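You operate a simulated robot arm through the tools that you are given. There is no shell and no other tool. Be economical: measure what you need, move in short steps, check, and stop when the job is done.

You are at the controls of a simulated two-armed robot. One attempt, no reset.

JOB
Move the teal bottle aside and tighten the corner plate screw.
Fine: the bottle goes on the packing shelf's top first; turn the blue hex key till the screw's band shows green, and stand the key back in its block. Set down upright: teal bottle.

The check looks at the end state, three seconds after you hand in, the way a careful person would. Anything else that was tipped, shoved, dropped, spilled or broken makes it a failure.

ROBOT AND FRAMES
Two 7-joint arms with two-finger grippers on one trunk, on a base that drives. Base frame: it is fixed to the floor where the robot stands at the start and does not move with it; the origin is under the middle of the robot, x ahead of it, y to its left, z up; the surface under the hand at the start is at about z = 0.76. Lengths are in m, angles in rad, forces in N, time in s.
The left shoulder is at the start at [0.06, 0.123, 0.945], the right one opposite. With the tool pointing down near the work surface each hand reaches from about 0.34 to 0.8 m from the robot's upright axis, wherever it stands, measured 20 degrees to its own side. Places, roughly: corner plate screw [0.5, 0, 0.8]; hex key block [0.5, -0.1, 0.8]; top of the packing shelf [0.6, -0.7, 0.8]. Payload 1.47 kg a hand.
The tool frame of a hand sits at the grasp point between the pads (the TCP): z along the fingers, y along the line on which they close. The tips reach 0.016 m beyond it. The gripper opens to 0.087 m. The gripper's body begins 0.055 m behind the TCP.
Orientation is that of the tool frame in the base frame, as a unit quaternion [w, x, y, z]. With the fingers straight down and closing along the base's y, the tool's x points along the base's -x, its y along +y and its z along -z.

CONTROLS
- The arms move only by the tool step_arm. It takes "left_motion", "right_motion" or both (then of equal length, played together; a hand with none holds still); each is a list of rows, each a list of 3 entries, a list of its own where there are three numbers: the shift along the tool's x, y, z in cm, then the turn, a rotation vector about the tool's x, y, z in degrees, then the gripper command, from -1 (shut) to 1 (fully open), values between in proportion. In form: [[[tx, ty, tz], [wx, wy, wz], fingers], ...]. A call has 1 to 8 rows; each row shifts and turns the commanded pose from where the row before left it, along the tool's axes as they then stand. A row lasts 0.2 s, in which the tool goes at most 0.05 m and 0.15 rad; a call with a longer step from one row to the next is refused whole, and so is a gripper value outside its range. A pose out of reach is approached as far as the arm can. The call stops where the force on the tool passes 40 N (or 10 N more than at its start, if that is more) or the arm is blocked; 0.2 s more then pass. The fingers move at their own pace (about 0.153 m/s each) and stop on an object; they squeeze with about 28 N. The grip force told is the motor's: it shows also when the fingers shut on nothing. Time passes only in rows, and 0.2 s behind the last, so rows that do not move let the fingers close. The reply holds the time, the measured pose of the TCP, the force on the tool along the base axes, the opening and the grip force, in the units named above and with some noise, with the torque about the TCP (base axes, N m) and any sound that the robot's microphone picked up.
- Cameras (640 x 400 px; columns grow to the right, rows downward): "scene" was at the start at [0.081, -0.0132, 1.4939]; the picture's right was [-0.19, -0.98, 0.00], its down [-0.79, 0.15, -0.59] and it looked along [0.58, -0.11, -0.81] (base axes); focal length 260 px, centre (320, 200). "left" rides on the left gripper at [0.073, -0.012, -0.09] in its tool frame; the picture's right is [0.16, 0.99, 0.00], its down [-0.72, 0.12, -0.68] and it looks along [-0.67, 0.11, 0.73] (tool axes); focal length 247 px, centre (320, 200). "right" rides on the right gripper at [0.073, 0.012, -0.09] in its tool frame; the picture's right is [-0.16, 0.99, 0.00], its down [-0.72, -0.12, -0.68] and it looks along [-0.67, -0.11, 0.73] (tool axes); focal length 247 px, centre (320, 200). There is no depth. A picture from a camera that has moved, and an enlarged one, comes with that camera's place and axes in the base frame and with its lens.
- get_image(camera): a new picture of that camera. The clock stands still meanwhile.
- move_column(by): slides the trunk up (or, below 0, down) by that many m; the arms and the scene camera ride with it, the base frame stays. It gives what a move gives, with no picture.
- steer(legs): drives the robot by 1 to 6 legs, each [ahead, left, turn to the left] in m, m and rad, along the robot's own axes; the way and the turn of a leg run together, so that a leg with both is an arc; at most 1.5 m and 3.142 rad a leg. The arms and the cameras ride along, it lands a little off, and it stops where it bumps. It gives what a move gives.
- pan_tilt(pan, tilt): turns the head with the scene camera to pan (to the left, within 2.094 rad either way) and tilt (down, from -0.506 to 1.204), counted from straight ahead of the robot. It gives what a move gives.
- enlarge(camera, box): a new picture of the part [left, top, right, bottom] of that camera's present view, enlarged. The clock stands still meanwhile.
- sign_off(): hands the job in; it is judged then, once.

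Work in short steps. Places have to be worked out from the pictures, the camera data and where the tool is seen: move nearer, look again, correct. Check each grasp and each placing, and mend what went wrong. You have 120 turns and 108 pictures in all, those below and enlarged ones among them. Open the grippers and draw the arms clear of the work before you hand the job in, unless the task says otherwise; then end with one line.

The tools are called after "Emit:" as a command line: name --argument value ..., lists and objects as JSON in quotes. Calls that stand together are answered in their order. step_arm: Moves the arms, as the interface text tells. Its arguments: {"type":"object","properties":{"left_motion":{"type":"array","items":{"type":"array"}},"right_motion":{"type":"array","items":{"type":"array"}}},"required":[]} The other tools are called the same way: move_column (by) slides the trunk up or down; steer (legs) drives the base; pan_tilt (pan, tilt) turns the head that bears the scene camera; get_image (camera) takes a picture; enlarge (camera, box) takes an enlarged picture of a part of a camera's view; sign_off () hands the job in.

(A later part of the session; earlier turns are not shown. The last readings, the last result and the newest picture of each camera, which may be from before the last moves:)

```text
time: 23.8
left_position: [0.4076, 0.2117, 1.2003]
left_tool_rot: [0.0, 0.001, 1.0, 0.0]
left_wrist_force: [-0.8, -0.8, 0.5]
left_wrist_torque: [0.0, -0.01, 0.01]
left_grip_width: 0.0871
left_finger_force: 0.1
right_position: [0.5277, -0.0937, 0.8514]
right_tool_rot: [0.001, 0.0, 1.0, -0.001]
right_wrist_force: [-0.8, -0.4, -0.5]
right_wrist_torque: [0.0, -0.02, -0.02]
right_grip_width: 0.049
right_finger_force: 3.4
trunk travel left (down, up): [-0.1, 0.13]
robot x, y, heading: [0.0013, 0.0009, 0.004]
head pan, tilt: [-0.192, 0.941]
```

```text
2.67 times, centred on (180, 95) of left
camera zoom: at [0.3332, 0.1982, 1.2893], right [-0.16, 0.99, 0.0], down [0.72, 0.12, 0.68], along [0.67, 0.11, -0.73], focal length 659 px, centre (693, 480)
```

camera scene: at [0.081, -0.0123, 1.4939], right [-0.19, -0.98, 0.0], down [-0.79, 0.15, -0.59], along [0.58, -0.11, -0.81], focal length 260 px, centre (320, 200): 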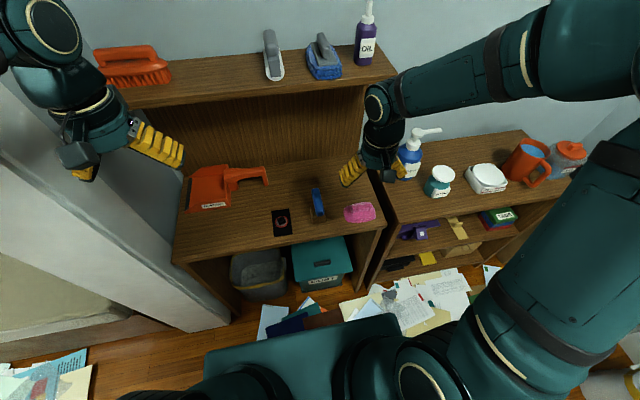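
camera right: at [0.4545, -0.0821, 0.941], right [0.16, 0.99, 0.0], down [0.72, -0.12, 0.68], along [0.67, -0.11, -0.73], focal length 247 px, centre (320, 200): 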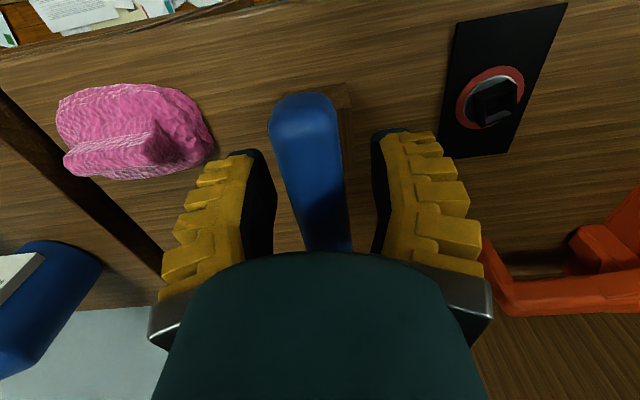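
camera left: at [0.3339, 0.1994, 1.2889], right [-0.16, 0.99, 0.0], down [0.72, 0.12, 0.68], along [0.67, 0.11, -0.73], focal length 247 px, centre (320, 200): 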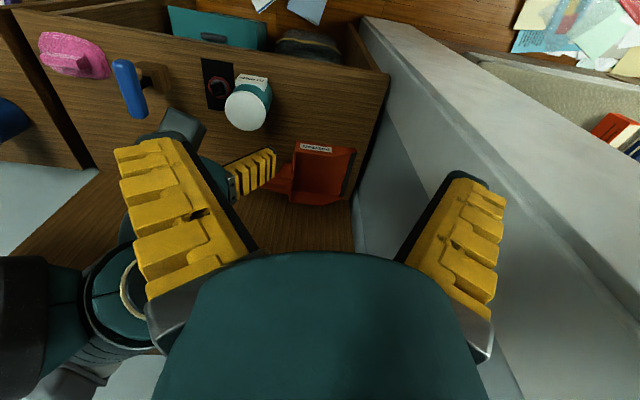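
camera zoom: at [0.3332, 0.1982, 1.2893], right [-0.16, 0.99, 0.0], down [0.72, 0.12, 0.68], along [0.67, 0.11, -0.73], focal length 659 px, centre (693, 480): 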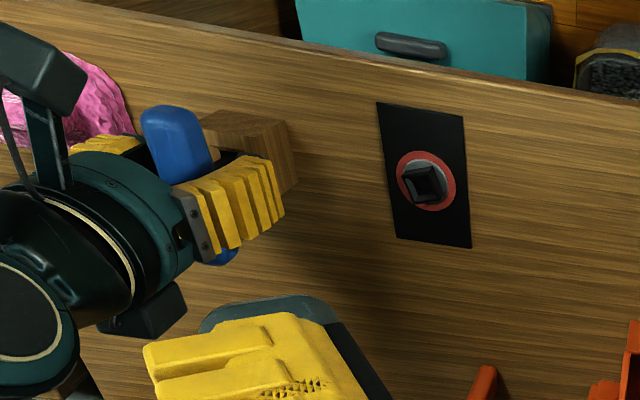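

The handle sits ~2 mm to the right of centre; I nudge -0.2 cm in y and close.

Emit:
step_arm --right_motion '[[[0, -0.2, 0], [0, 0, 0], 0], [[0, 0, 0], [0, 0, 0], -0.4], [[0, 0, 0], [0, 0, 0], -1], [[0, 0, 0], [0, 0, 0], -1]]'

Emit:
get_image --camera "right"

```text
time: 24.8
left_position: [0.4055, 0.2108, 1.2001]
left_tool_rot: [-0.001, 0.001, 1.0, 0.0]
left_wrist_force: [0.7, 0.2, -0.9]
left_wrist_torque: [0.01, 0.02, 0.01]
left_grip_width: 0.087
left_finger_force: 0.1
right_position: [0.528, -0.0956, 0.8524]
right_tool_rot: [0.001, 0.001, 1.0, 0.0]
right_wrist_force: [-2.1, 0.4, 12.4]
right_wrist_torque: [0.01, 0.01, -0.02]
right_grip_width: 0.0204
right_finger_force: 27.6
trunk travel left (down, up): [-0.1, 0.13]
robot x, y, heading: [0.002, 0.0033, 0.002]
head pan, tilt: [-0.192, 0.941]
```

```text
71 pictures are left
camera right: at [0.4542, -0.0839, 0.9424], right [0.16, 0.99, 0.0], down [0.72, -0.12, 0.68], along [0.67, -0.11, -0.73], focal length 247 px, centre (320, 200)
```

right: 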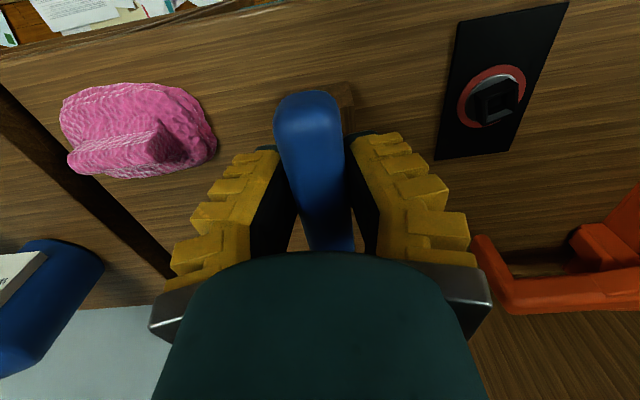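

Gripped (0.0204 m). There is an upward 12 N reaction, so I lift gently and watch it.

Emit:
step_arm --right_motion '[[[0, 0, -0.3], [0, 0, 0], -1], [[0, 0, -0.5], [0, 0, 0], -1], [[0, 0, -1], [0, 0, 0], -1]]'

Emit:
get_image --camera "right"

Emit:
enlarge --camera "left" --box '[60, 20, 300, 170]'

```text
time: 25.6
left_position: [0.4071, 0.211, 1.1991]
left_tool_rot: [0.001, 0.0, 1.0, 0.0]
left_wrist_force: [0.1, 0.2, 0.1]
left_wrist_torque: [-0.03, 0.03, -0.03]
left_grip_width: 0.087
left_finger_force: 0.0
right_position: [0.5287, -0.0944, 0.8684]
right_tool_rot: [0.0, -0.001, 1.0, 0.0]
right_wrist_force: [-0.2, 0.1, -0.6]
right_wrist_torque: [-0.02, -0.02, -0.01]
right_grip_width: 0.0162
right_finger_force: 27.9
trunk travel left (down, up): [-0.1, 0.13]
robot x, y, heading: [-0.0035, 0.0017, 0.001]
head pan, tilt: [-0.192, 0.941]
```

```text
70 pictures are left
camera right: at [0.4553, -0.0836, 0.9591], right [0.16, 0.99, 0.0], down [0.72, -0.12, 0.68], along [0.67, -0.11, -0.73], focal length 247 px, centre (320, 200)
```

right: 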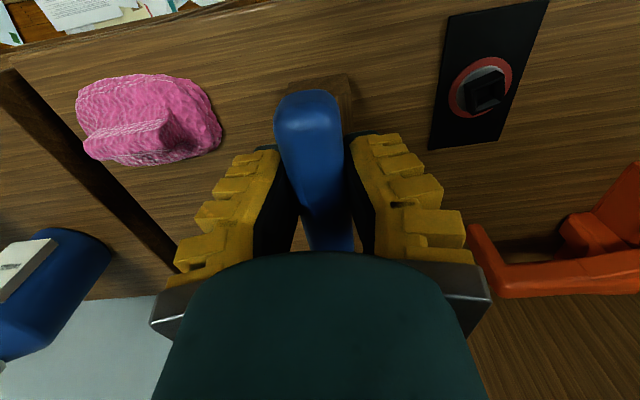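

```text
2.67 times, centred on (180, 95) of left
camera zoom: at [0.3334, 0.1983, 1.2892], right [-0.16, 0.99, 0.0], down [0.72, 0.12, 0.68], along [0.67, 0.11, -0.73], focal length 659 px, centre (693, 480)
```

zoom: 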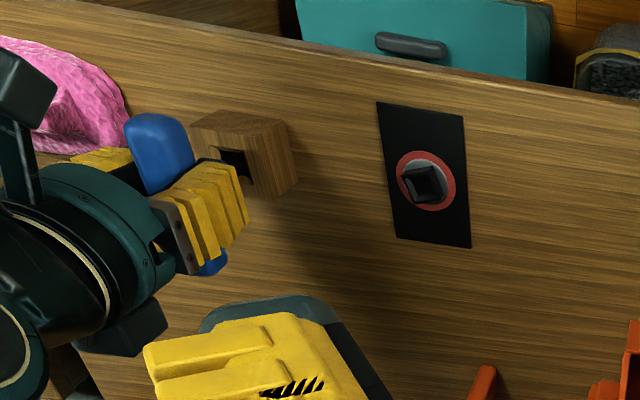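

The handle rises with the hand and the block stays put. I lift further to draw the stem clear of the block.

Emit:
step_arm --right_motion '[[[0, 0, -1.5], [0, 0, 0], -1], [[0, 0, -2], [0, 0, 0], -1], [[0, 0, -2.5], [0, 0, 0], -1], [[0, 0, -2], [0, 0, 0], -1]]'

Emit:
enlarge --camera "right" --box '[200, 0, 520, 200]'

Emit:
get_image --camera "left"

Emit:
enlarge --camera "scene" --box '[240, 150, 400, 250]'

```text
time: 26.6
left_position: [0.4071, 0.2101, 1.1998]
left_tool_rot: [-0.001, 0.0, 1.0, 0.0]
left_wrist_force: [-0.5, -0.3, -0.6]
left_wrist_torque: [-0.02, -0.01, -0.02]
left_grip_width: 0.087
left_finger_force: 0.1
right_position: [0.5278, -0.0934, 0.9499]
right_tool_rot: [0.0, 0.0, 1.0, 0.0]
right_wrist_force: [-0.3, -0.4, -1.4]
right_wrist_torque: [0.01, 0.03, 0.02]
right_grip_width: 0.0162
right_finger_force: 28.3
trunk travel left (down, up): [-0.1, 0.13]
robot x, y, heading: [-0.0043, 0.0014, -0.004]
head pan, tilt: [-0.192, 0.941]
```

```text
2.00 times, centred on (360, 100) of right
camera zoom: at [0.4553, -0.0823, 1.0403], right [0.16, 0.99, 0.0], down [0.72, -0.12, 0.68], along [0.67, -0.11, -0.73], focal length 494 px, centre (240, 400)
```

zoom: 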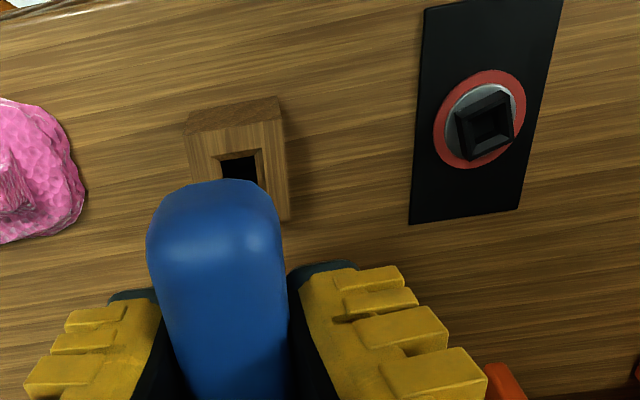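

```text
67 pictures are left
camera left: at [0.3333, 0.1984, 1.2892], right [-0.16, 0.99, 0.0], down [0.72, 0.12, 0.68], along [0.67, 0.11, -0.73], focal length 247 px, centre (320, 200)
```

left: 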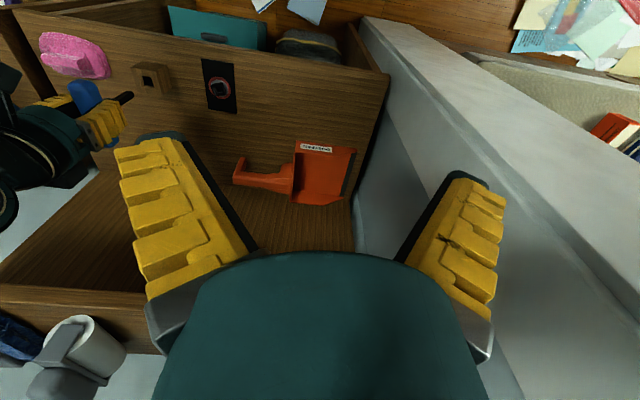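

```text
4.00 times, centred on (320, 200) of scene
camera zoom: at [0.0808, -0.0132, 1.4939], right [-0.19, -0.98, 0.0], down [-0.79, 0.15, -0.59], along [0.58, -0.11, -0.81], focal length 1038 px, centre (320, 200)
```

zoom: 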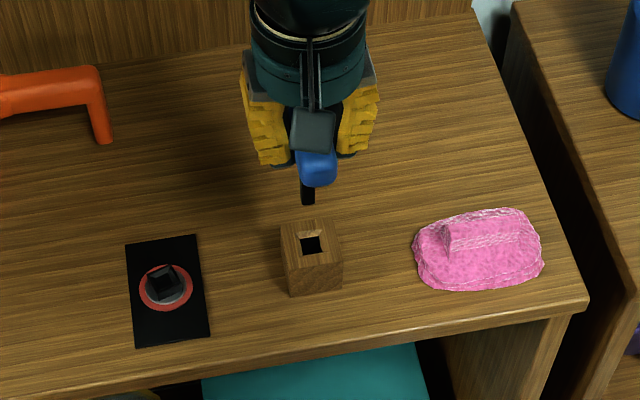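

The key is out and the block undisturbed. Now a close look at the screw's square socket for orientation.

Emit:
enlarge --camera "right" --box '[400, 20, 480, 95]'

Emit:
enlarge --camera "scene" --box '[265, 200, 297, 240]'

```text
5.33 times, centred on (440, 58) of right
camera zoom: at [0.4553, -0.0823, 1.0403], right [0.16, 0.99, 0.0], down [0.72, -0.12, 0.68], along [0.67, -0.11, -0.73], focal length 1317 px, centre (-320, 960)
```

zoom: 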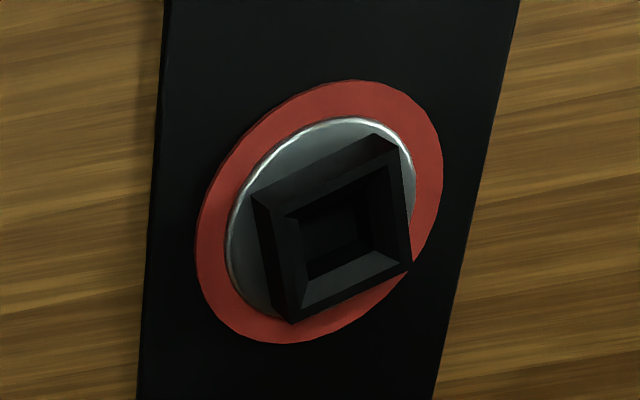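

```text
10.00 times, centred on (281, 220) of scene
camera zoom: at [0.0808, -0.0132, 1.4939], right [-0.19, -0.98, 0.0], down [-0.79, 0.15, -0.59], along [0.58, -0.11, -0.81], focal length 2596 px, centre (710, 0)
```

zoom: 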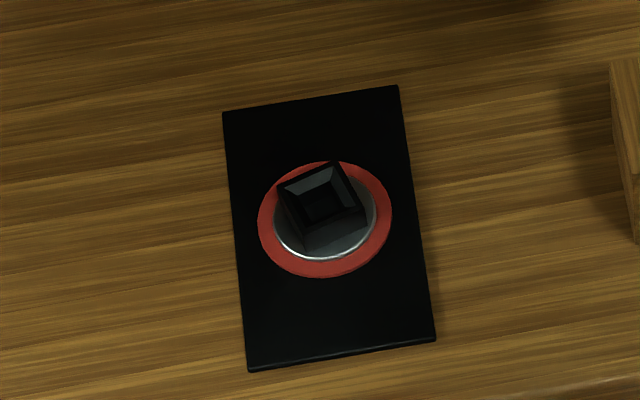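

The socket is square, rotated ≈17° CCW from the base axes, centre ≈(0.537,0.022), top z≈0.785; the key tip is ≈8.2 cm under the TCP. I move over the screw, rotate -17° about tool z and hover with the tip ~3 cm above.

Emit:
step_arm --right_motion '[[[-0.3, 3.9, 0], [0, 0, 0], -1], [[-0.3, 3.9, 0], [0, 0, 0], -1], [[-0.3, 3.8, 0], [0, 0, 0], -1], [[0, 0, 1], [0, 0, -8.5], -1], [[0, 0, 1], [0, 0, -8.5], -1], [[0, 0, 1.5], [0, 0, 0], -1]]'

Emit:
enlarge --camera "right" --box '[240, 40, 400, 140]'

Emit:
enlarge --camera "left" --box '[140, 40, 300, 140]'

Emit:
enlarge --camera "scene" --box '[230, 160, 342, 230]'

```text
time: 28.0
left_position: [0.4076, 0.2101, 1.1985]
left_tool_rot: [0.0, -0.001, 1.0, 0.001]
left_wrist_force: [-0.3, 0.7, -0.5]
left_wrist_torque: [-0.02, 0.0, -0.02]
left_grip_width: 0.0869
left_finger_force: 0.0
right_position: [0.5369, 0.0218, 0.9145]
right_tool_rot: [0.0, -0.148, 0.989, 0.0]
right_wrist_force: [0.2, -0.8, -0.9]
right_wrist_torque: [-0.03, 0.0, 0.0]
right_grip_width: 0.0163
right_finger_force: 28.6
trunk travel left (down, up): [-0.1, 0.13]
robot x, y, heading: [0.0003, -0.0, 0.002]
head pan, tilt: [-0.192, 0.941]
```

```text
4.00 times, centred on (320, 90) of right
camera zoom: at [0.4635, 0.0116, 1.0042], right [-0.14, 0.99, 0.0], down [0.73, 0.1, 0.68], along [0.67, 0.09, -0.73], focal length 988 px, centre (320, 640)
```

zoom: 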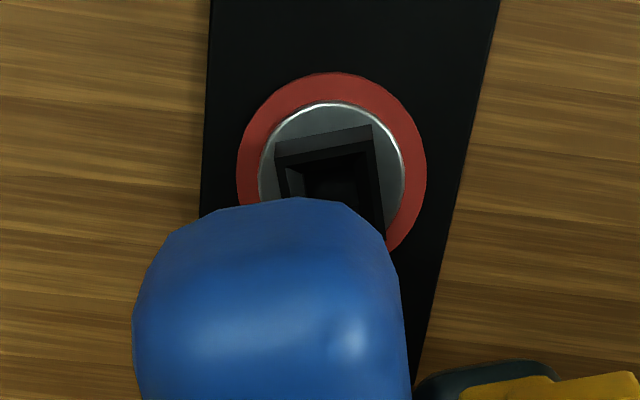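

```text
4.00 times, centred on (220, 90) of left
camera zoom: at [0.3337, 0.1983, 1.2891], right [-0.16, 0.99, 0.0], down [0.72, 0.12, 0.68], along [0.67, 0.11, -0.73], focal length 988 px, centre (720, 640)
```

zoom: 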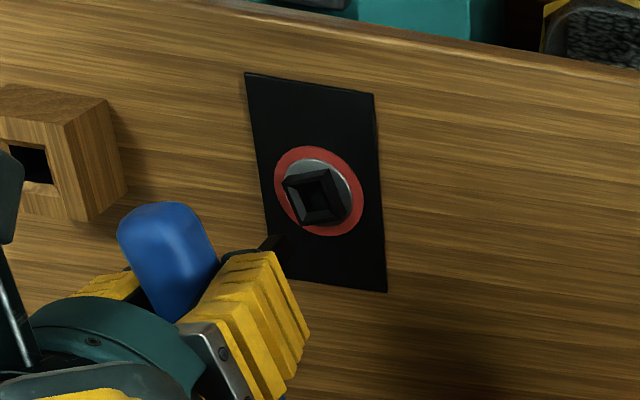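

```text
5.71 times, centred on (286, 195) of scene
camera zoom: at [0.0813, -0.0133, 1.4939], right [-0.19, -0.98, 0.0], down [-0.79, 0.15, -0.59], along [0.58, -0.11, -0.81], focal length 1483 px, centre (514, 229)
```

zoom: 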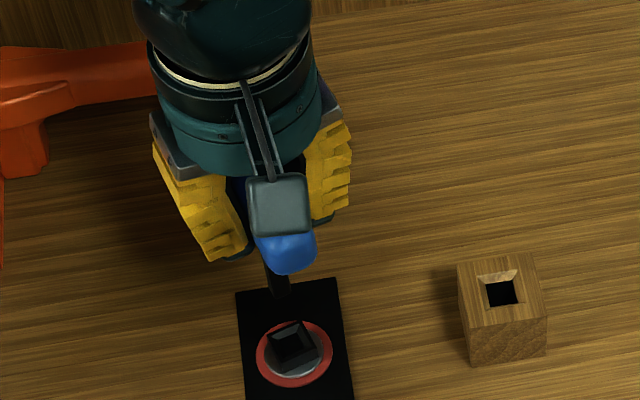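

The socket's yaw measures ≈18.5°; the tip looks aligned within a few mm. I add 1.5° and lower 3 cm, then re-measure tip against socket.

Emit:
step_arm --right_motion '[[[0, 0, 1.5], [0, 0, -1.5], -1], [[0, 0, 1.5], [0, 0, 0], -1]]'

Emit:
enlarge --camera "left" --box '[180, 60, 260, 110]'

Emit:
enlarge --camera "scene" --box '[250, 190, 314, 230]'

```text
time: 28.6
left_position: [0.4076, 0.2104, 1.2003]
left_tool_rot: [0.0, -0.001, 1.0, 0.0]
left_wrist_force: [-0.8, 0.0, -1.1]
left_wrist_torque: [0.0, -0.01, -0.01]
left_grip_width: 0.0871
left_finger_force: 0.1
right_position: [0.538, 0.0229, 0.8833]
right_tool_rot: [-0.001, -0.161, 0.987, 0.0]
right_wrist_force: [-0.2, -0.1, -1.7]
right_wrist_torque: [0.02, -0.02, -0.02]
right_grip_width: 0.0162
right_finger_force: 28.1
trunk travel left (down, up): [-0.1, 0.13]
robot x, y, heading: [-0.0007, -0.0023, -0.001]
head pan, tilt: [-0.192, 0.941]
```

```text
8.00 times, centred on (220, 85) of left
camera zoom: at [0.3336, 0.1984, 1.2891], right [-0.16, 0.99, 0.0], down [0.72, 0.12, 0.68], along [0.67, 0.11, -0.73], focal length 1976 px, centre (1120, 1120)
```

zoom: 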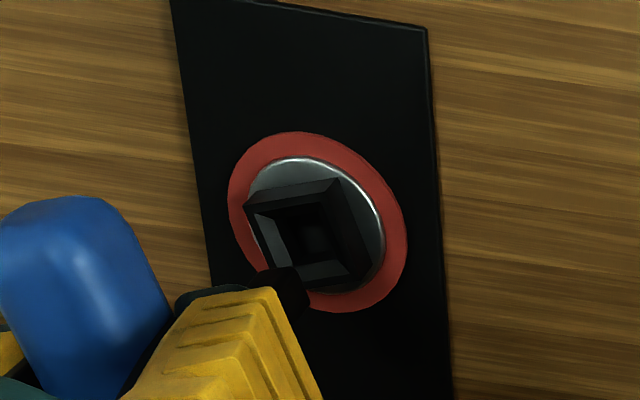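

```text
10.00 times, centred on (282, 210) of scene
camera zoom: at [0.0812, -0.0132, 1.4939], right [-0.19, -0.98, 0.0], down [-0.79, 0.15, -0.59], along [0.58, -0.11, -0.81], focal length 2596 px, centre (700, 100)
```

zoom: 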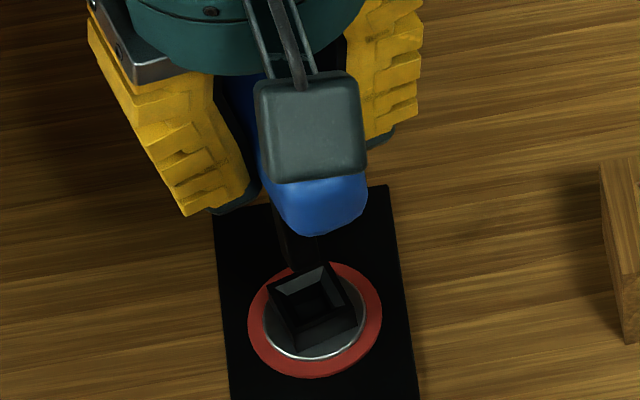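

The tip is nearly over the socket. I zoom in more from the scene camera to see the stem end.

Emit:
enlarge --camera "scene" --box '[270, 205, 294, 220]'

Emit:
enlarge --camera "left" --box '[202, 75, 234, 95]'

```text
16.00 times, centred on (282, 212) of scene
camera zoom: at [0.0812, -0.0132, 1.4939], right [-0.19, -0.98, 0.0], down [-0.79, 0.15, -0.59], along [0.58, -0.11, -0.81], focal length 4154 px, centre (928, 0)
```

zoom: 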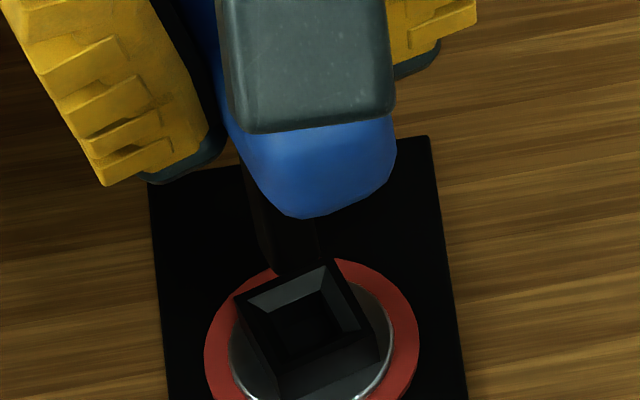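

```text
16.00 times, centred on (218, 85) of left
camera zoom: at [0.3336, 0.1984, 1.2891], right [-0.16, 0.99, 0.0], down [0.72, 0.12, 0.68], along [0.67, 0.11, -0.73], focal length 3952 px, centre (1952, 2040)
```

zoom: 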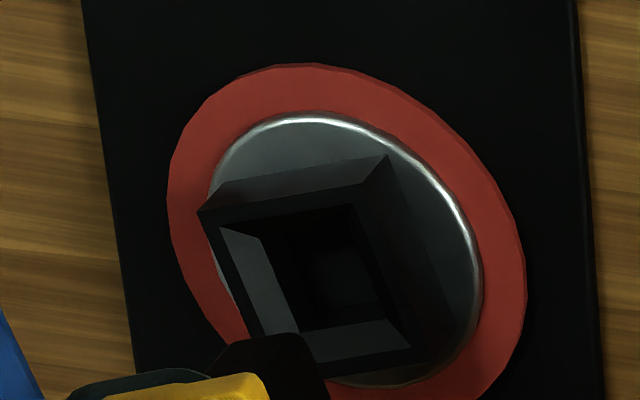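

Both views agree: the tip is ≈5–6 mm too far in +x and ~1 mm low in y, with a 1.5 cm gap. I correct (tool x +0.45, y +0.25), lower 0.6 cm and look again.

Emit:
step_arm --right_motion '[[[0.45, 0.25, 0], [0, 0, 0], -1], [[0, 0, 0.6], [0, 0, 0], -1]]'

Emit:
enlarge --camera "scene" --box '[270, 205, 294, 220]'

Emit:
enlarge --camera "left" --box '[202, 75, 234, 95]'

```text
time: 29.2
left_position: [0.4072, 0.2101, 1.1993]
left_tool_rot: [0.0, 0.001, 1.0, 0.0]
left_wrist_force: [0.3, -0.5, 0.1]
left_wrist_torque: [0.01, -0.01, 0.01]
left_grip_width: 0.0871
left_finger_force: 0.0
right_position: [0.5335, 0.0221, 0.8767]
right_tool_rot: [0.0, -0.16, 0.987, 0.001]
right_wrist_force: [0.2, -0.6, -0.9]
right_wrist_torque: [0.01, 0.0, 0.01]
right_grip_width: 0.0165
right_finger_force: 28.1
trunk travel left (down, up): [-0.1, 0.13]
robot x, y, heading: [0.0005, 0.0048, 0.001]
head pan, tilt: [-0.192, 0.941]
```

```text
16.00 times, centred on (282, 212) of scene
camera zoom: at [0.0813, -0.0132, 1.4939], right [-0.19, -0.98, 0.0], down [-0.79, 0.15, -0.59], along [0.58, -0.11, -0.81], focal length 4154 px, centre (928, 0)
```

zoom: 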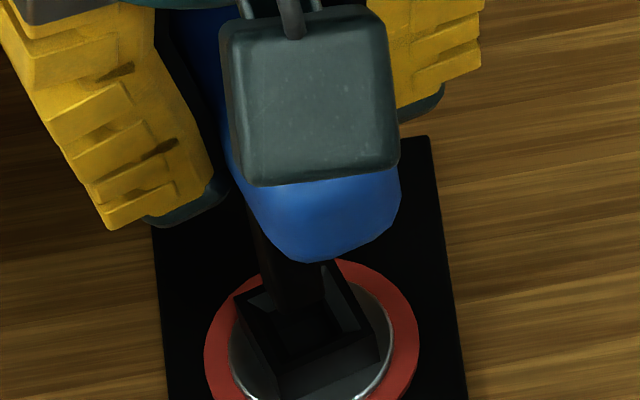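

```text
16.00 times, centred on (218, 85) of left
camera zoom: at [0.3337, 0.1984, 1.2891], right [-0.16, 0.99, 0.0], down [0.72, 0.12, 0.68], along [0.67, 0.11, -0.73], focal length 3952 px, centre (1952, 2040)
```

zoom: 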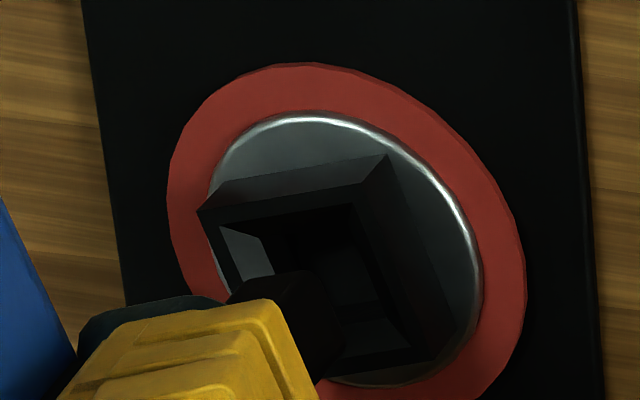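

Now aligned within about 1–2 mm. A small correction, then a guarded descent into the socket.

Emit:
step_arm --right_motion '[[[0.1, 0.1, 0], [0, 0, 0], -1], [[0, 0, 0.4], [0, 0, 0], -1], [[0, 0, 0.4], [0, 0, 0], -1], [[0, 0, 0.3], [0, 0, 0], -1]]'

Emit:
enlarge --camera "scene" --box '[270, 205, 294, 220]'

Emit:
enlarge --camera "left" --box '[202, 75, 234, 95]'

```text
time: 30.2
left_position: [0.4086, 0.2095, 1.2]
left_tool_rot: [-0.001, 0.0, 1.0, -0.001]
left_wrist_force: [0.6, -0.4, 0.0]
left_wrist_torque: [-0.03, -0.01, 0.03]
left_grip_width: 0.0871
left_finger_force: 0.0
right_position: [0.5312, 0.0233, 0.8673]
right_tool_rot: [0.0, -0.16, 0.987, 0.0]
right_wrist_force: [-0.3, 0.3, -1.6]
right_wrist_torque: [0.02, 0.02, 0.04]
right_grip_width: 0.0162
right_finger_force: 27.8
trunk travel left (down, up): [-0.1, 0.13]
robot x, y, heading: [-0.0018, -0.0012, -0.003]
head pan, tilt: [-0.192, 0.941]
```

```text
16.00 times, centred on (282, 212) of scene
camera zoom: at [0.0811, -0.0132, 1.4939], right [-0.19, -0.98, 0.0], down [-0.79, 0.15, -0.59], along [0.58, -0.11, -0.81], focal length 4154 px, centre (928, 0)
```

zoom: 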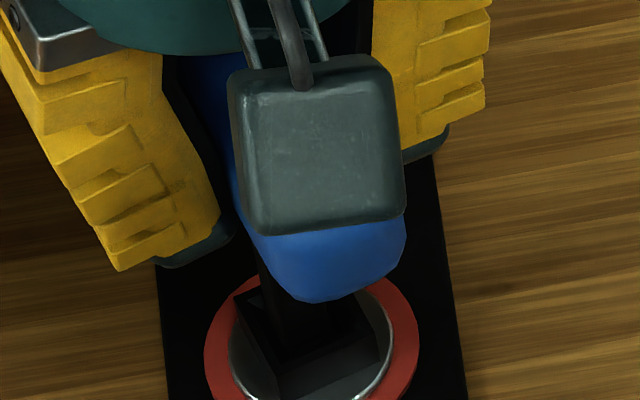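

```text
16.00 times, centred on (218, 85) of left
camera zoom: at [0.3335, 0.1983, 1.2892], right [-0.16, 0.99, 0.0], down [0.72, 0.12, 0.68], along [0.67, 0.11, -0.73], focal length 3952 px, centre (1952, 2040)
```

zoom: 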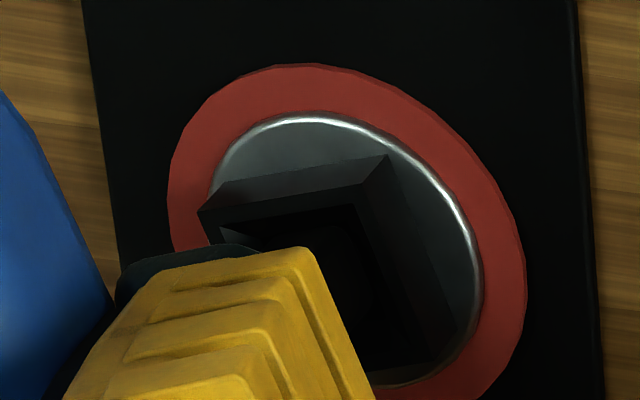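

No contact force yet, the tip seems to be entering. I continue down in 3 mm steps.

Emit:
step_arm --right_motion '[[[0, 0, 0.3], [0, 0, 0], -1], [[0, 0, 0.3], [0, 0, 0], -1]]'

Emit:
enlarge --camera "scene" --box '[270, 205, 294, 220]'

```text
time: 30.8
left_position: [0.4069, 0.2105, 1.1993]
left_tool_rot: [0.0, 0.0, 1.0, 0.0]
left_wrist_force: [-0.1, -0.1, -0.7]
left_wrist_torque: [0.02, -0.01, -0.01]
left_grip_width: 0.0871
left_finger_force: 0.0
right_position: [0.5313, 0.0237, 0.8622]
right_tool_rot: [0.001, -0.16, 0.987, 0.0]
right_wrist_force: [3.1, 0.6, 4.3]
right_wrist_torque: [0.03, -0.26, 0.0]
right_grip_width: 0.0171
right_finger_force: 27.6
trunk travel left (down, up): [-0.1, 0.13]
robot x, y, heading: [-0.0017, 0.0014, -0.002]
head pan, tilt: [-0.192, 0.941]
```

```text
16.00 times, centred on (282, 212) of scene
camera zoom: at [0.081, -0.0133, 1.494], right [-0.19, -0.98, 0.0], down [-0.79, 0.15, -0.59], along [0.58, -0.11, -0.81], focal length 4154 px, centre (928, 0)
```

zoom: 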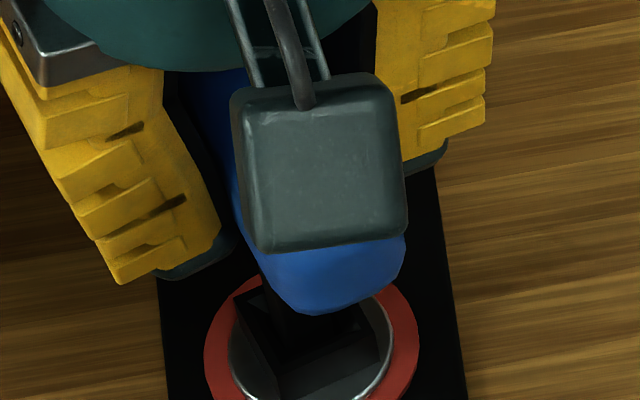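

It touched the near (-x) chamfer: +3 N in x, 4 N up. I shift 1.5 mm in +x and go on down.

Emit:
step_arm --right_motion '[[[-0.15, -0.04, 0], [0, 0, 0], -1], [[0, 0, 0.2], [0, 0, 0], -1], [[0, 0, 0.2], [0, 0, 0], -1]]'

```text
time: 31.6
left_position: [0.4063, 0.2097, 1.1992]
left_tool_rot: [0.0, 0.0, 1.0, 0.0]
left_wrist_force: [0.2, 0.5, -0.5]
left_wrist_torque: [0.01, 0.06, 0.01]
left_grip_width: 0.0867
left_finger_force: 0.0
right_position: [0.5332, 0.0226, 0.8576]
right_tool_rot: [0.0, -0.16, 0.987, -0.001]
right_wrist_force: [-0.6, 0.1, 0.5]
right_wrist_torque: [-0.02, 0.03, 0.02]
right_grip_width: 0.0168
right_finger_force: 27.7
trunk travel left (down, up): [-0.1, 0.13]
robot x, y, heading: [0.0015, -0.001, 0.002]
head pan, tilt: [-0.192, 0.941]
```

It slides in freely now. I continue a few mm to seat it.

Emit:
step_arm --right_motion '[[[0, 0, 0.2], [0, 0, 0], -1], [[0, 0, 0.2], [0, 0, 0], -1], [[0, 0, 0.2], [0, 0, 0], -1]]'

Emit:
enlarge --camera "left" --box '[180, 60, 260, 110]'

Emit:
enlarge --camera "scene" --box '[250, 190, 314, 230]'

```text
time: 32.4
left_position: [0.4064, 0.21, 1.1992]
left_tool_rot: [0.001, 0.001, 1.0, 0.0]
left_wrist_force: [1.1, 0.1, -0.5]
left_wrist_torque: [0.0, 0.02, -0.03]
left_grip_width: 0.0871
left_finger_force: 0.0
right_position: [0.5326, 0.0232, 0.8534]
right_tool_rot: [0.001, -0.161, 0.987, 0.0]
right_wrist_force: [-4.8, -1.7, 23.6]
right_wrist_torque: [-0.12, 0.32, 0.02]
right_grip_width: 0.0286
right_finger_force: 28.4
trunk travel left (down, up): [-0.1, 0.13]
robot x, y, heading: [-0.0008, -0.0002, 0.003]
head pan, tilt: [-0.192, 0.941]
```

```text
8.00 times, centred on (220, 85) of left
camera zoom: at [0.3315, 0.1981, 1.2899], right [-0.16, 0.99, 0.0], down [0.72, 0.12, 0.68], along [0.67, 0.11, -0.73], focal length 1976 px, centre (1120, 1120)
```

zoom: 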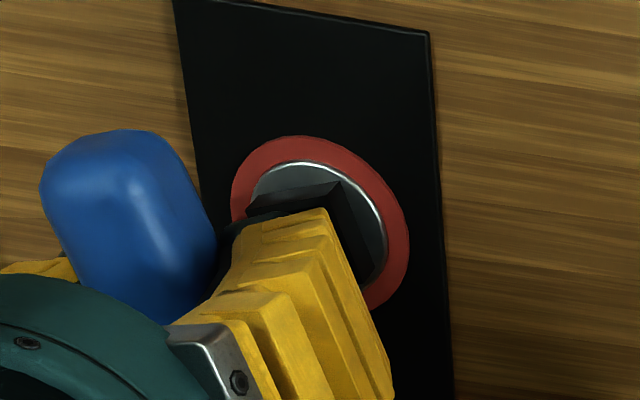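

```text
10.00 times, centred on (282, 210) of scene
camera zoom: at [0.0786, -0.0135, 1.4942], right [-0.19, -0.98, 0.0], down [-0.79, 0.15, -0.59], along [0.58, -0.11, -0.81], focal length 2596 px, centre (700, 100)
```

zoom: 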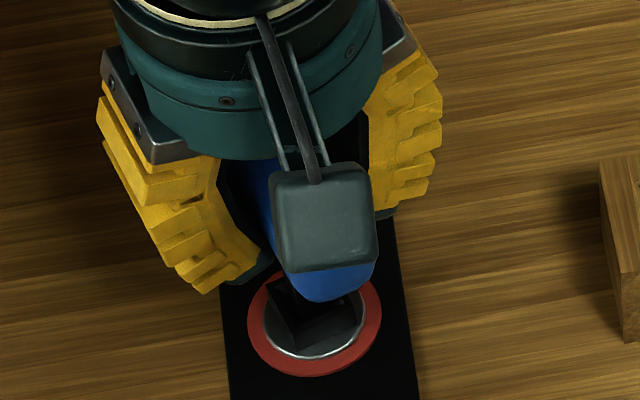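

Seated on the bottom (24 N up). I relieve 1.5 mm and start turning clockwise (positive tool z), watching torque.

Emit:
step_arm --right_motion '[[[0, 0, -0.15], [0, 0, 0], -1], [[0, 0, 0], [0, 0, 4], -1], [[0, 0, 0], [0, 0, 4], -1]]'

Emit:
enlarge --camera "right" --box '[200, 20, 440, 170]'

```text
time: 33.2
left_position: [0.4061, 0.2113, 1.2003]
left_tool_rot: [0.001, 0.0, 1.0, 0.0]
left_wrist_force: [0.1, 0.2, -0.4]
left_wrist_torque: [0.0, 0.01, 0.02]
left_grip_width: 0.0872
left_finger_force: 0.0
right_position: [0.5317, 0.0231, 0.854]
right_tool_rot: [0.002, -0.091, 0.996, 0.001]
right_wrist_force: [0.5, 0.8, 20.7]
right_wrist_torque: [0.08, -0.26, 0.02]
right_grip_width: 0.0268
right_finger_force: 28.4
trunk travel left (down, up): [-0.1, 0.13]
robot x, y, heading: [0.0023, 0.0011, 0.0]
head pan, tilt: [-0.192, 0.941]
```

```text
2.67 times, centred on (320, 95) of right
camera zoom: at [0.4578, 0.0215, 0.9437], right [-0.02, 1.0, 0.0], down [0.73, 0.02, 0.68], along [0.68, 0.02, -0.73], focal length 659 px, centre (320, 480)
```

zoom: 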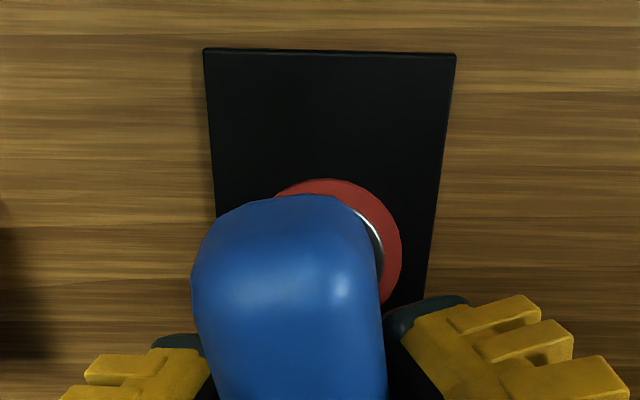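

Still 20 N vertical preload from the handle's wedge shape. I raise 3 mm to the relaxed grip height and turn further.

Emit:
step_arm --right_motion '[[[0, 0, -0.3], [0, 0, 0], -1], [[0, 0, 0], [0, 0, 6], -1], [[0, 0, 0], [0, 0, 6], -1]]'

Emit:
get_image --camera "right"

Emit:
enlarge --camera "left" --box '[180, 60, 260, 110]'

Emit:
enlarge --camera "scene" --box '[250, 190, 314, 230]'

```text
time: 34.0
left_position: [0.4075, 0.2104, 1.2003]
left_tool_rot: [0.001, 0.0, 1.0, 0.0]
left_wrist_force: [0.4, 0.6, 0.0]
left_wrist_torque: [0.01, 0.01, 0.03]
left_grip_width: 0.0872
left_finger_force: 0.0
right_position: [0.5315, 0.023, 0.8562]
right_tool_rot: [0.0, 0.014, 1.0, 0.0]
right_wrist_force: [1.0, -0.4, 12.4]
right_wrist_torque: [0.02, -0.14, -0.01]
right_grip_width: 0.021
right_finger_force: 27.7
trunk travel left (down, up): [-0.1, 0.13]
robot x, y, heading: [-0.0012, -0.0001, 0.001]
head pan, tilt: [-0.192, 0.941]
```

```text
48 pictures are left
camera right: at [0.4593, 0.0362, 0.9458], right [0.19, 0.98, 0.0], down [0.72, -0.14, 0.68], along [0.67, -0.13, -0.73], focal length 247 px, centre (320, 200)
```

right: 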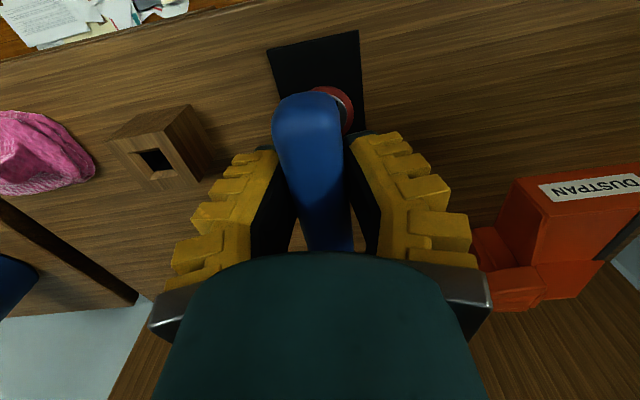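

```text
8.00 times, centred on (220, 85) of left
camera zoom: at [0.3326, 0.1984, 1.2894], right [-0.16, 0.99, 0.0], down [0.72, 0.12, 0.68], along [0.67, 0.11, -0.73], focal length 1976 px, centre (1120, 1120)
```

zoom: 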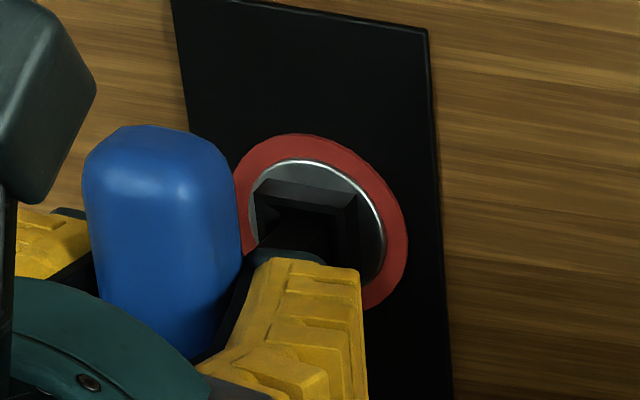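

```text
10.00 times, centred on (282, 210) of scene
camera zoom: at [0.08, -0.0132, 1.494], right [-0.19, -0.98, 0.0], down [-0.79, 0.15, -0.59], along [0.58, -0.11, -0.81], focal length 2596 px, centre (700, 100)
```

zoom: 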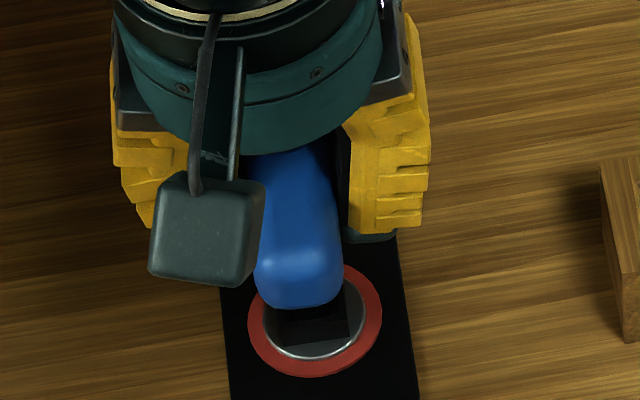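

The screw turns with the key (its square has rotated). I continue clockwise 48°.

Emit:
step_arm --right_motion '[[[0, 0, -0.1], [0, 0, 8], -1], [[0, 0, 0], [0, 0, 8], -1], [[0, 0, 0], [0, 0, 8], -1], [[0, 0, 0], [0, 0, 8], -1], [[0, 0, 0], [0, 0, 8], -1], [[0, 0, 0], [0, 0, 8], -1]]'

Emit:
enlarge --camera "scene" --box '[250, 190, 314, 230]'

```text
time: 35.4
left_position: [0.4073, 0.2121, 1.199]
left_tool_rot: [0.0, 0.0, 1.0, 0.001]
left_wrist_force: [0.0, 0.3, -0.4]
left_wrist_torque: [0.01, 0.03, -0.01]
left_grip_width: 0.0869
left_finger_force: 0.1
right_position: [0.5323, 0.0241, 0.8558]
right_tool_rot: [0.0, 0.421, 0.907, 0.0]
right_wrist_force: [-0.6, 10.0, -2.2]
right_wrist_torque: [0.67, 0.12, 0.21]
right_grip_width: 0.0185
right_finger_force: 28.0
trunk travel left (down, up): [-0.1, 0.13]
robot x, y, heading: [-0.0021, -0.0009, 0.001]
head pan, tilt: [-0.192, 0.941]
```

```text
10.00 times, centred on (282, 210) of scene
camera zoom: at [0.0811, -0.0122, 1.4939], right [-0.19, -0.98, 0.0], down [-0.79, 0.15, -0.59], along [0.58, -0.11, -0.81], focal length 2596 px, centre (700, 100)
```

zoom: 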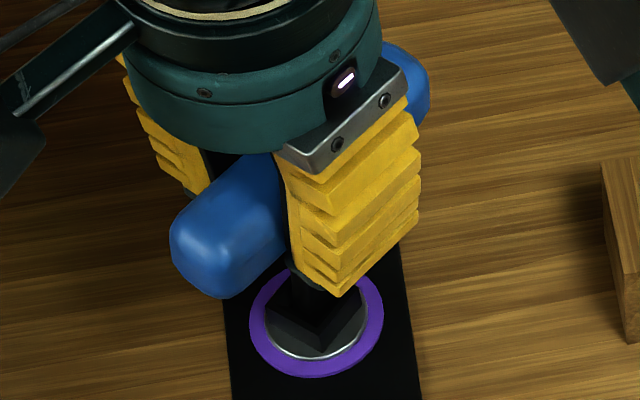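

The band turned purple somewhere in that sweep, and resistance is showing (0.2 N m). Before risking over-tightening, I back off in small steps to see which colours lie between.

Emit:
step_arm --right_motion '[[[0, 0, 0], [0, 0, -8], -1]]'

Emit:
enlarge --camera "scene" --box '[250, 190, 314, 230]'

```text
time: 35.8
left_position: [0.4068, 0.2115, 1.1986]
left_tool_rot: [0.0, 0.0, 1.0, 0.0]
left_wrist_force: [0.2, -0.2, 0.2]
left_wrist_torque: [0.0, 0.01, 0.0]
left_grip_width: 0.0871
left_finger_force: 0.0
right_position: [0.5322, 0.0221, 0.8568]
right_tool_rot: [0.001, 0.355, 0.935, 0.0]
right_wrist_force: [-1.4, 4.2, 2.2]
right_wrist_torque: [0.35, 0.08, -0.04]
right_grip_width: 0.0186
right_finger_force: 28.1
trunk travel left (down, up): [-0.1, 0.13]
robot x, y, heading: [-0.0001, 0.0016, 0.001]
head pan, tilt: [-0.192, 0.941]
```

```text
10.00 times, centred on (282, 210) of scene
camera zoom: at [0.0806, -0.0131, 1.494], right [-0.19, -0.98, 0.0], down [-0.79, 0.15, -0.59], along [0.58, -0.11, -0.81], focal length 2596 px, centre (700, 100)
```

zoom: 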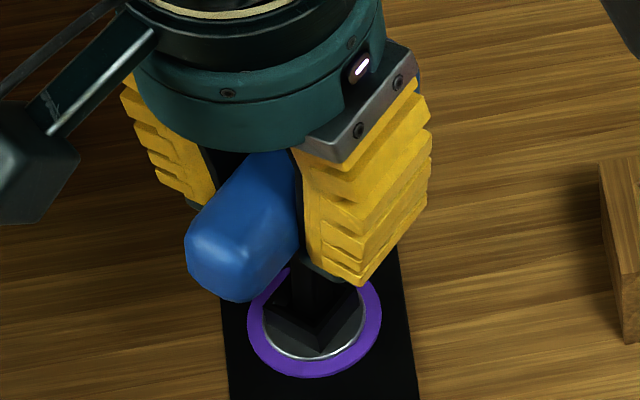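

Still purple. I back off another 16°.

Emit:
step_arm --right_motion '[[[0, 0, 0], [0, 0, -8], -1], [[0, 0, 0], [0, 0, -8], -1]]'

Emit:
enlarge --camera "scene" --box '[250, 190, 314, 230]'

```text
time: 36.4
left_position: [0.4073, 0.2105, 1.2]
left_tool_rot: [0.001, 0.0, 1.0, -0.001]
left_wrist_force: [0.4, -0.2, -0.2]
left_wrist_torque: [-0.03, -0.02, 0.02]
left_grip_width: 0.0872
left_finger_force: 0.1
right_position: [0.5339, 0.0227, 0.8565]
right_tool_rot: [0.002, 0.221, 0.975, -0.001]
right_wrist_force: [3.5, -0.4, 6.2]
right_wrist_torque: [-0.07, -0.26, -0.06]
right_grip_width: 0.0186
right_finger_force: 28.2
trunk travel left (down, up): [-0.1, 0.13]
robot x, y, heading: [0.002, 0.0061, 0.004]
head pan, tilt: [-0.192, 0.941]
```

```text
10.00 times, centred on (282, 210) of scene
camera zoom: at [0.0808, -0.0135, 1.494], right [-0.19, -0.98, 0.0], down [-0.79, 0.15, -0.59], along [0.58, -0.11, -0.81], focal length 2596 px, centre (700, 100)
```

zoom: 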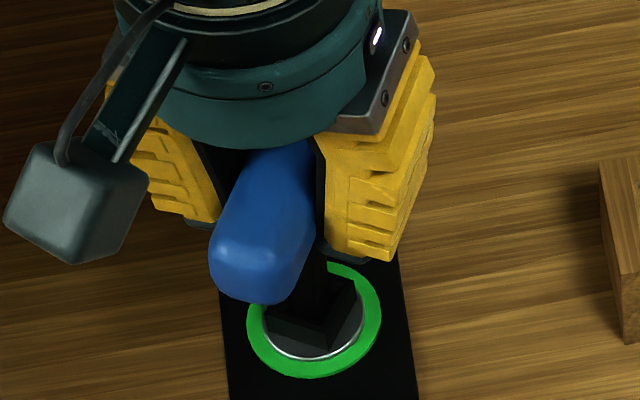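

Green — so purple was past tight, and backing off brought it into the green window. I centre the key to relieve the side load (+1 mm x, +2° within backlash) and check it stays green.

Emit:
step_arm --right_motion '[[[-0.09, 0.04, -0.1], [0, 0, 2], -1], [[0, 0, 0], [0, 0, 0], -1]]'

Emit:
enlarge --camera "scene" --box '[250, 190, 314, 230]'

```text
time: 37.0
left_position: [0.407, 0.2094, 1.1992]
left_tool_rot: [0.0, 0.0, 1.0, 0.001]
left_wrist_force: [-0.1, 0.0, -0.1]
left_wrist_torque: [0.01, -0.05, -0.03]
left_grip_width: 0.0871
left_finger_force: 0.0
right_position: [0.5323, 0.0218, 0.8591]
right_tool_rot: [0.0, 0.239, 0.971, -0.001]
right_wrist_force: [2.3, -1.4, 2.1]
right_wrist_torque: [-0.06, -0.31, -0.03]
right_grip_width: 0.0167
right_finger_force: 27.6
trunk travel left (down, up): [-0.1, 0.13]
robot x, y, heading: [0.0008, 0.0011, -0.003]
head pan, tilt: [-0.192, 0.941]
```

```text
10.00 times, centred on (282, 210) of scene
camera zoom: at [0.0811, -0.0133, 1.4939], right [-0.19, -0.98, 0.0], down [-0.79, 0.15, -0.59], along [0.58, -0.11, -0.81], focal length 2596 px, centre (700, 100)
```

zoom: 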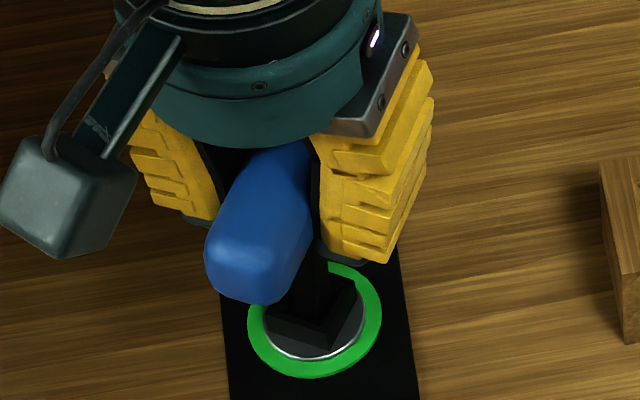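

Still green with small loads. I draw the key straight up out of the socket.

Emit:
step_arm --right_motion '[[[-0.05, 0, -0.5], [0, 0, 0], -1], [[0, 0, -0.8], [0, 0, 0], -1], [[0, 0, -1.5], [0, 0, 0], -1], [[0, 0, -2.5], [0, 0, 0], -1], [[0, 0, -3], [0, 0, 0], -1]]'

Emit:
get_image --camera "scene"

Emit:
get_image --camera "right"

```text
time: 38.2
left_position: [0.4059, 0.2104, 1.1996]
left_tool_rot: [0.0, 0.0, 1.0, 0.0]
left_wrist_force: [-0.3, -1.1, 0.2]
left_wrist_torque: [-0.04, -0.03, 0.02]
left_grip_width: 0.087
left_finger_force: 0.0
right_position: [0.5336, 0.0229, 0.9414]
right_tool_rot: [0.0, 0.239, 0.971, 0.0]
right_wrist_force: [1.1, 0.8, -1.3]
right_wrist_torque: [-0.01, -0.03, 0.0]
right_grip_width: 0.0161
right_finger_force: 27.9
trunk travel left (down, up): [-0.1, 0.13]
robot x, y, heading: [0.0008, -0.0021, 0.004]
head pan, tilt: [-0.192, 0.941]
```

```text
41 pictures are left
camera scene: at [0.0805, -0.0133, 1.494], right [-0.19, -0.98, 0.0], down [-0.79, 0.15, -0.59], along [0.58, -0.11, -0.81], focal length 260 px, centre (320, 200)
```

scene: 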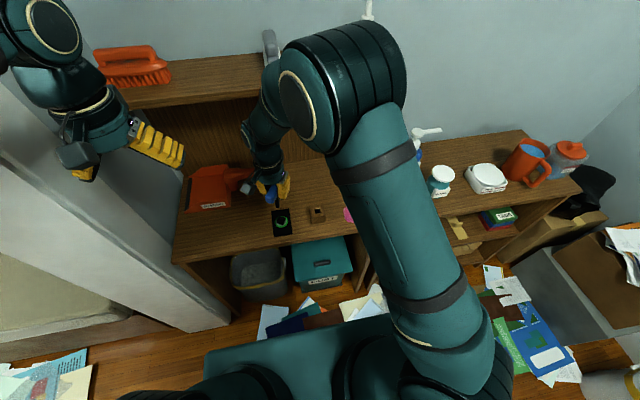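

```text
40 pictures are left
camera right: at [0.4743, 0.0673, 1.0313], right [0.6, 0.8, 0.0], down [0.59, -0.44, 0.68], along [0.55, -0.41, -0.73], focal length 247 px, centre (320, 200)
```

right: 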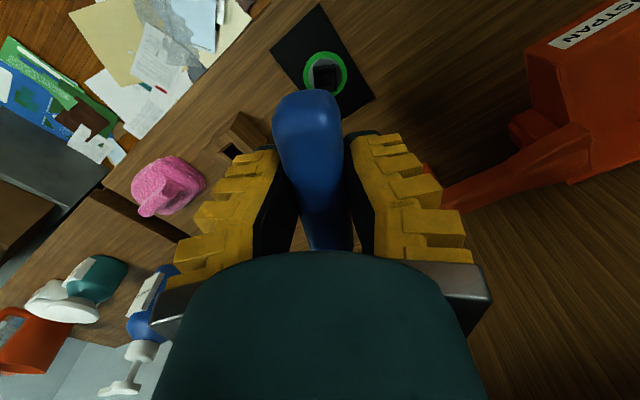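

Key free, band green. I rotate back to zero yaw and move over the block.

Emit:
step_arm --right_motion '[[[0, 0, 0], [0, 0, -8], -1], [[0, 0, 0], [0, 0, -8], -1], [[0, 0, 0], [0, 0, -8], -1], [[0, 0, 0], [0, 0, -3.7], -1], [[0.15, -3.9, 0], [0, 0, 0], -1], [[0.2, -3.9, 0], [0, 0, 0], -1], [[0.2, -3.9, 0], [0, 0, 0], -1], [[0, 0, 2], [0, 0, 0], -1]]'

Emit:
enlarge --camera "scene" --box '[302, 195, 334, 215]'

Emit:
enlarge --camera "left" --box '[120, 50, 200, 100]'

```text
time: 40.0
left_position: [0.4071, 0.2109, 1.1991]
left_tool_rot: [0.0, 0.0, 1.0, 0.0]
left_wrist_force: [0.1, 0.5, 0.1]
left_wrist_torque: [0.01, 0.01, 0.0]
left_grip_width: 0.0869
left_finger_force: 0.0
right_position: [0.5279, -0.0929, 0.9206]
right_tool_rot: [0.001, -0.002, 1.0, -0.001]
right_wrist_force: [0.1, 0.7, -1.2]
right_wrist_torque: [-0.05, 0.04, -0.02]
right_grip_width: 0.0164
right_finger_force: 28.1
trunk travel left (down, up): [-0.1, 0.13]
robot x, y, heading: [0.0003, -0.0054, -0.003]
head pan, tilt: [-0.192, 0.941]
```

```text
16.00 times, centred on (318, 205) of scene
camera zoom: at [0.0817, -0.0123, 1.4938], right [-0.19, -0.98, 0.0], down [-0.79, 0.15, -0.59], along [0.58, -0.11, -0.81], focal length 4154 px, centre (352, 120)
```

zoom: 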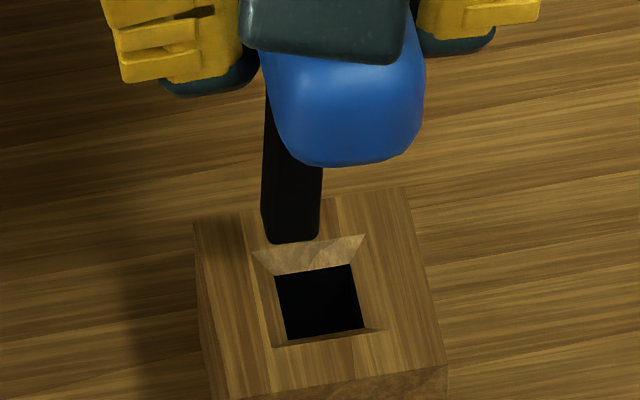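

```text
8.00 times, centred on (160, 75) of left
camera zoom: at [0.334, 0.1993, 1.2888], right [-0.16, 0.99, 0.0], down [0.72, 0.12, 0.68], along [0.67, 0.11, -0.73], focal length 1976 px, centre (1600, 1200)
```

zoom: 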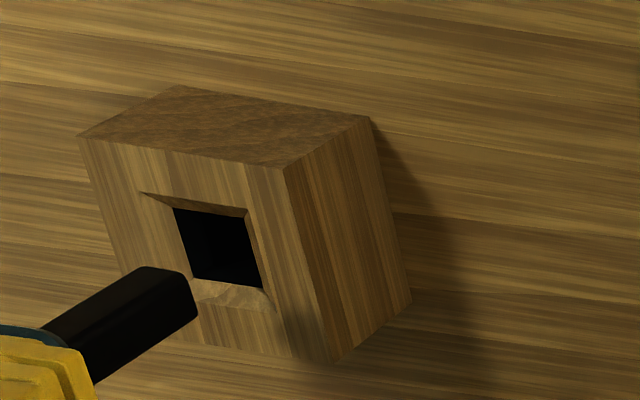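

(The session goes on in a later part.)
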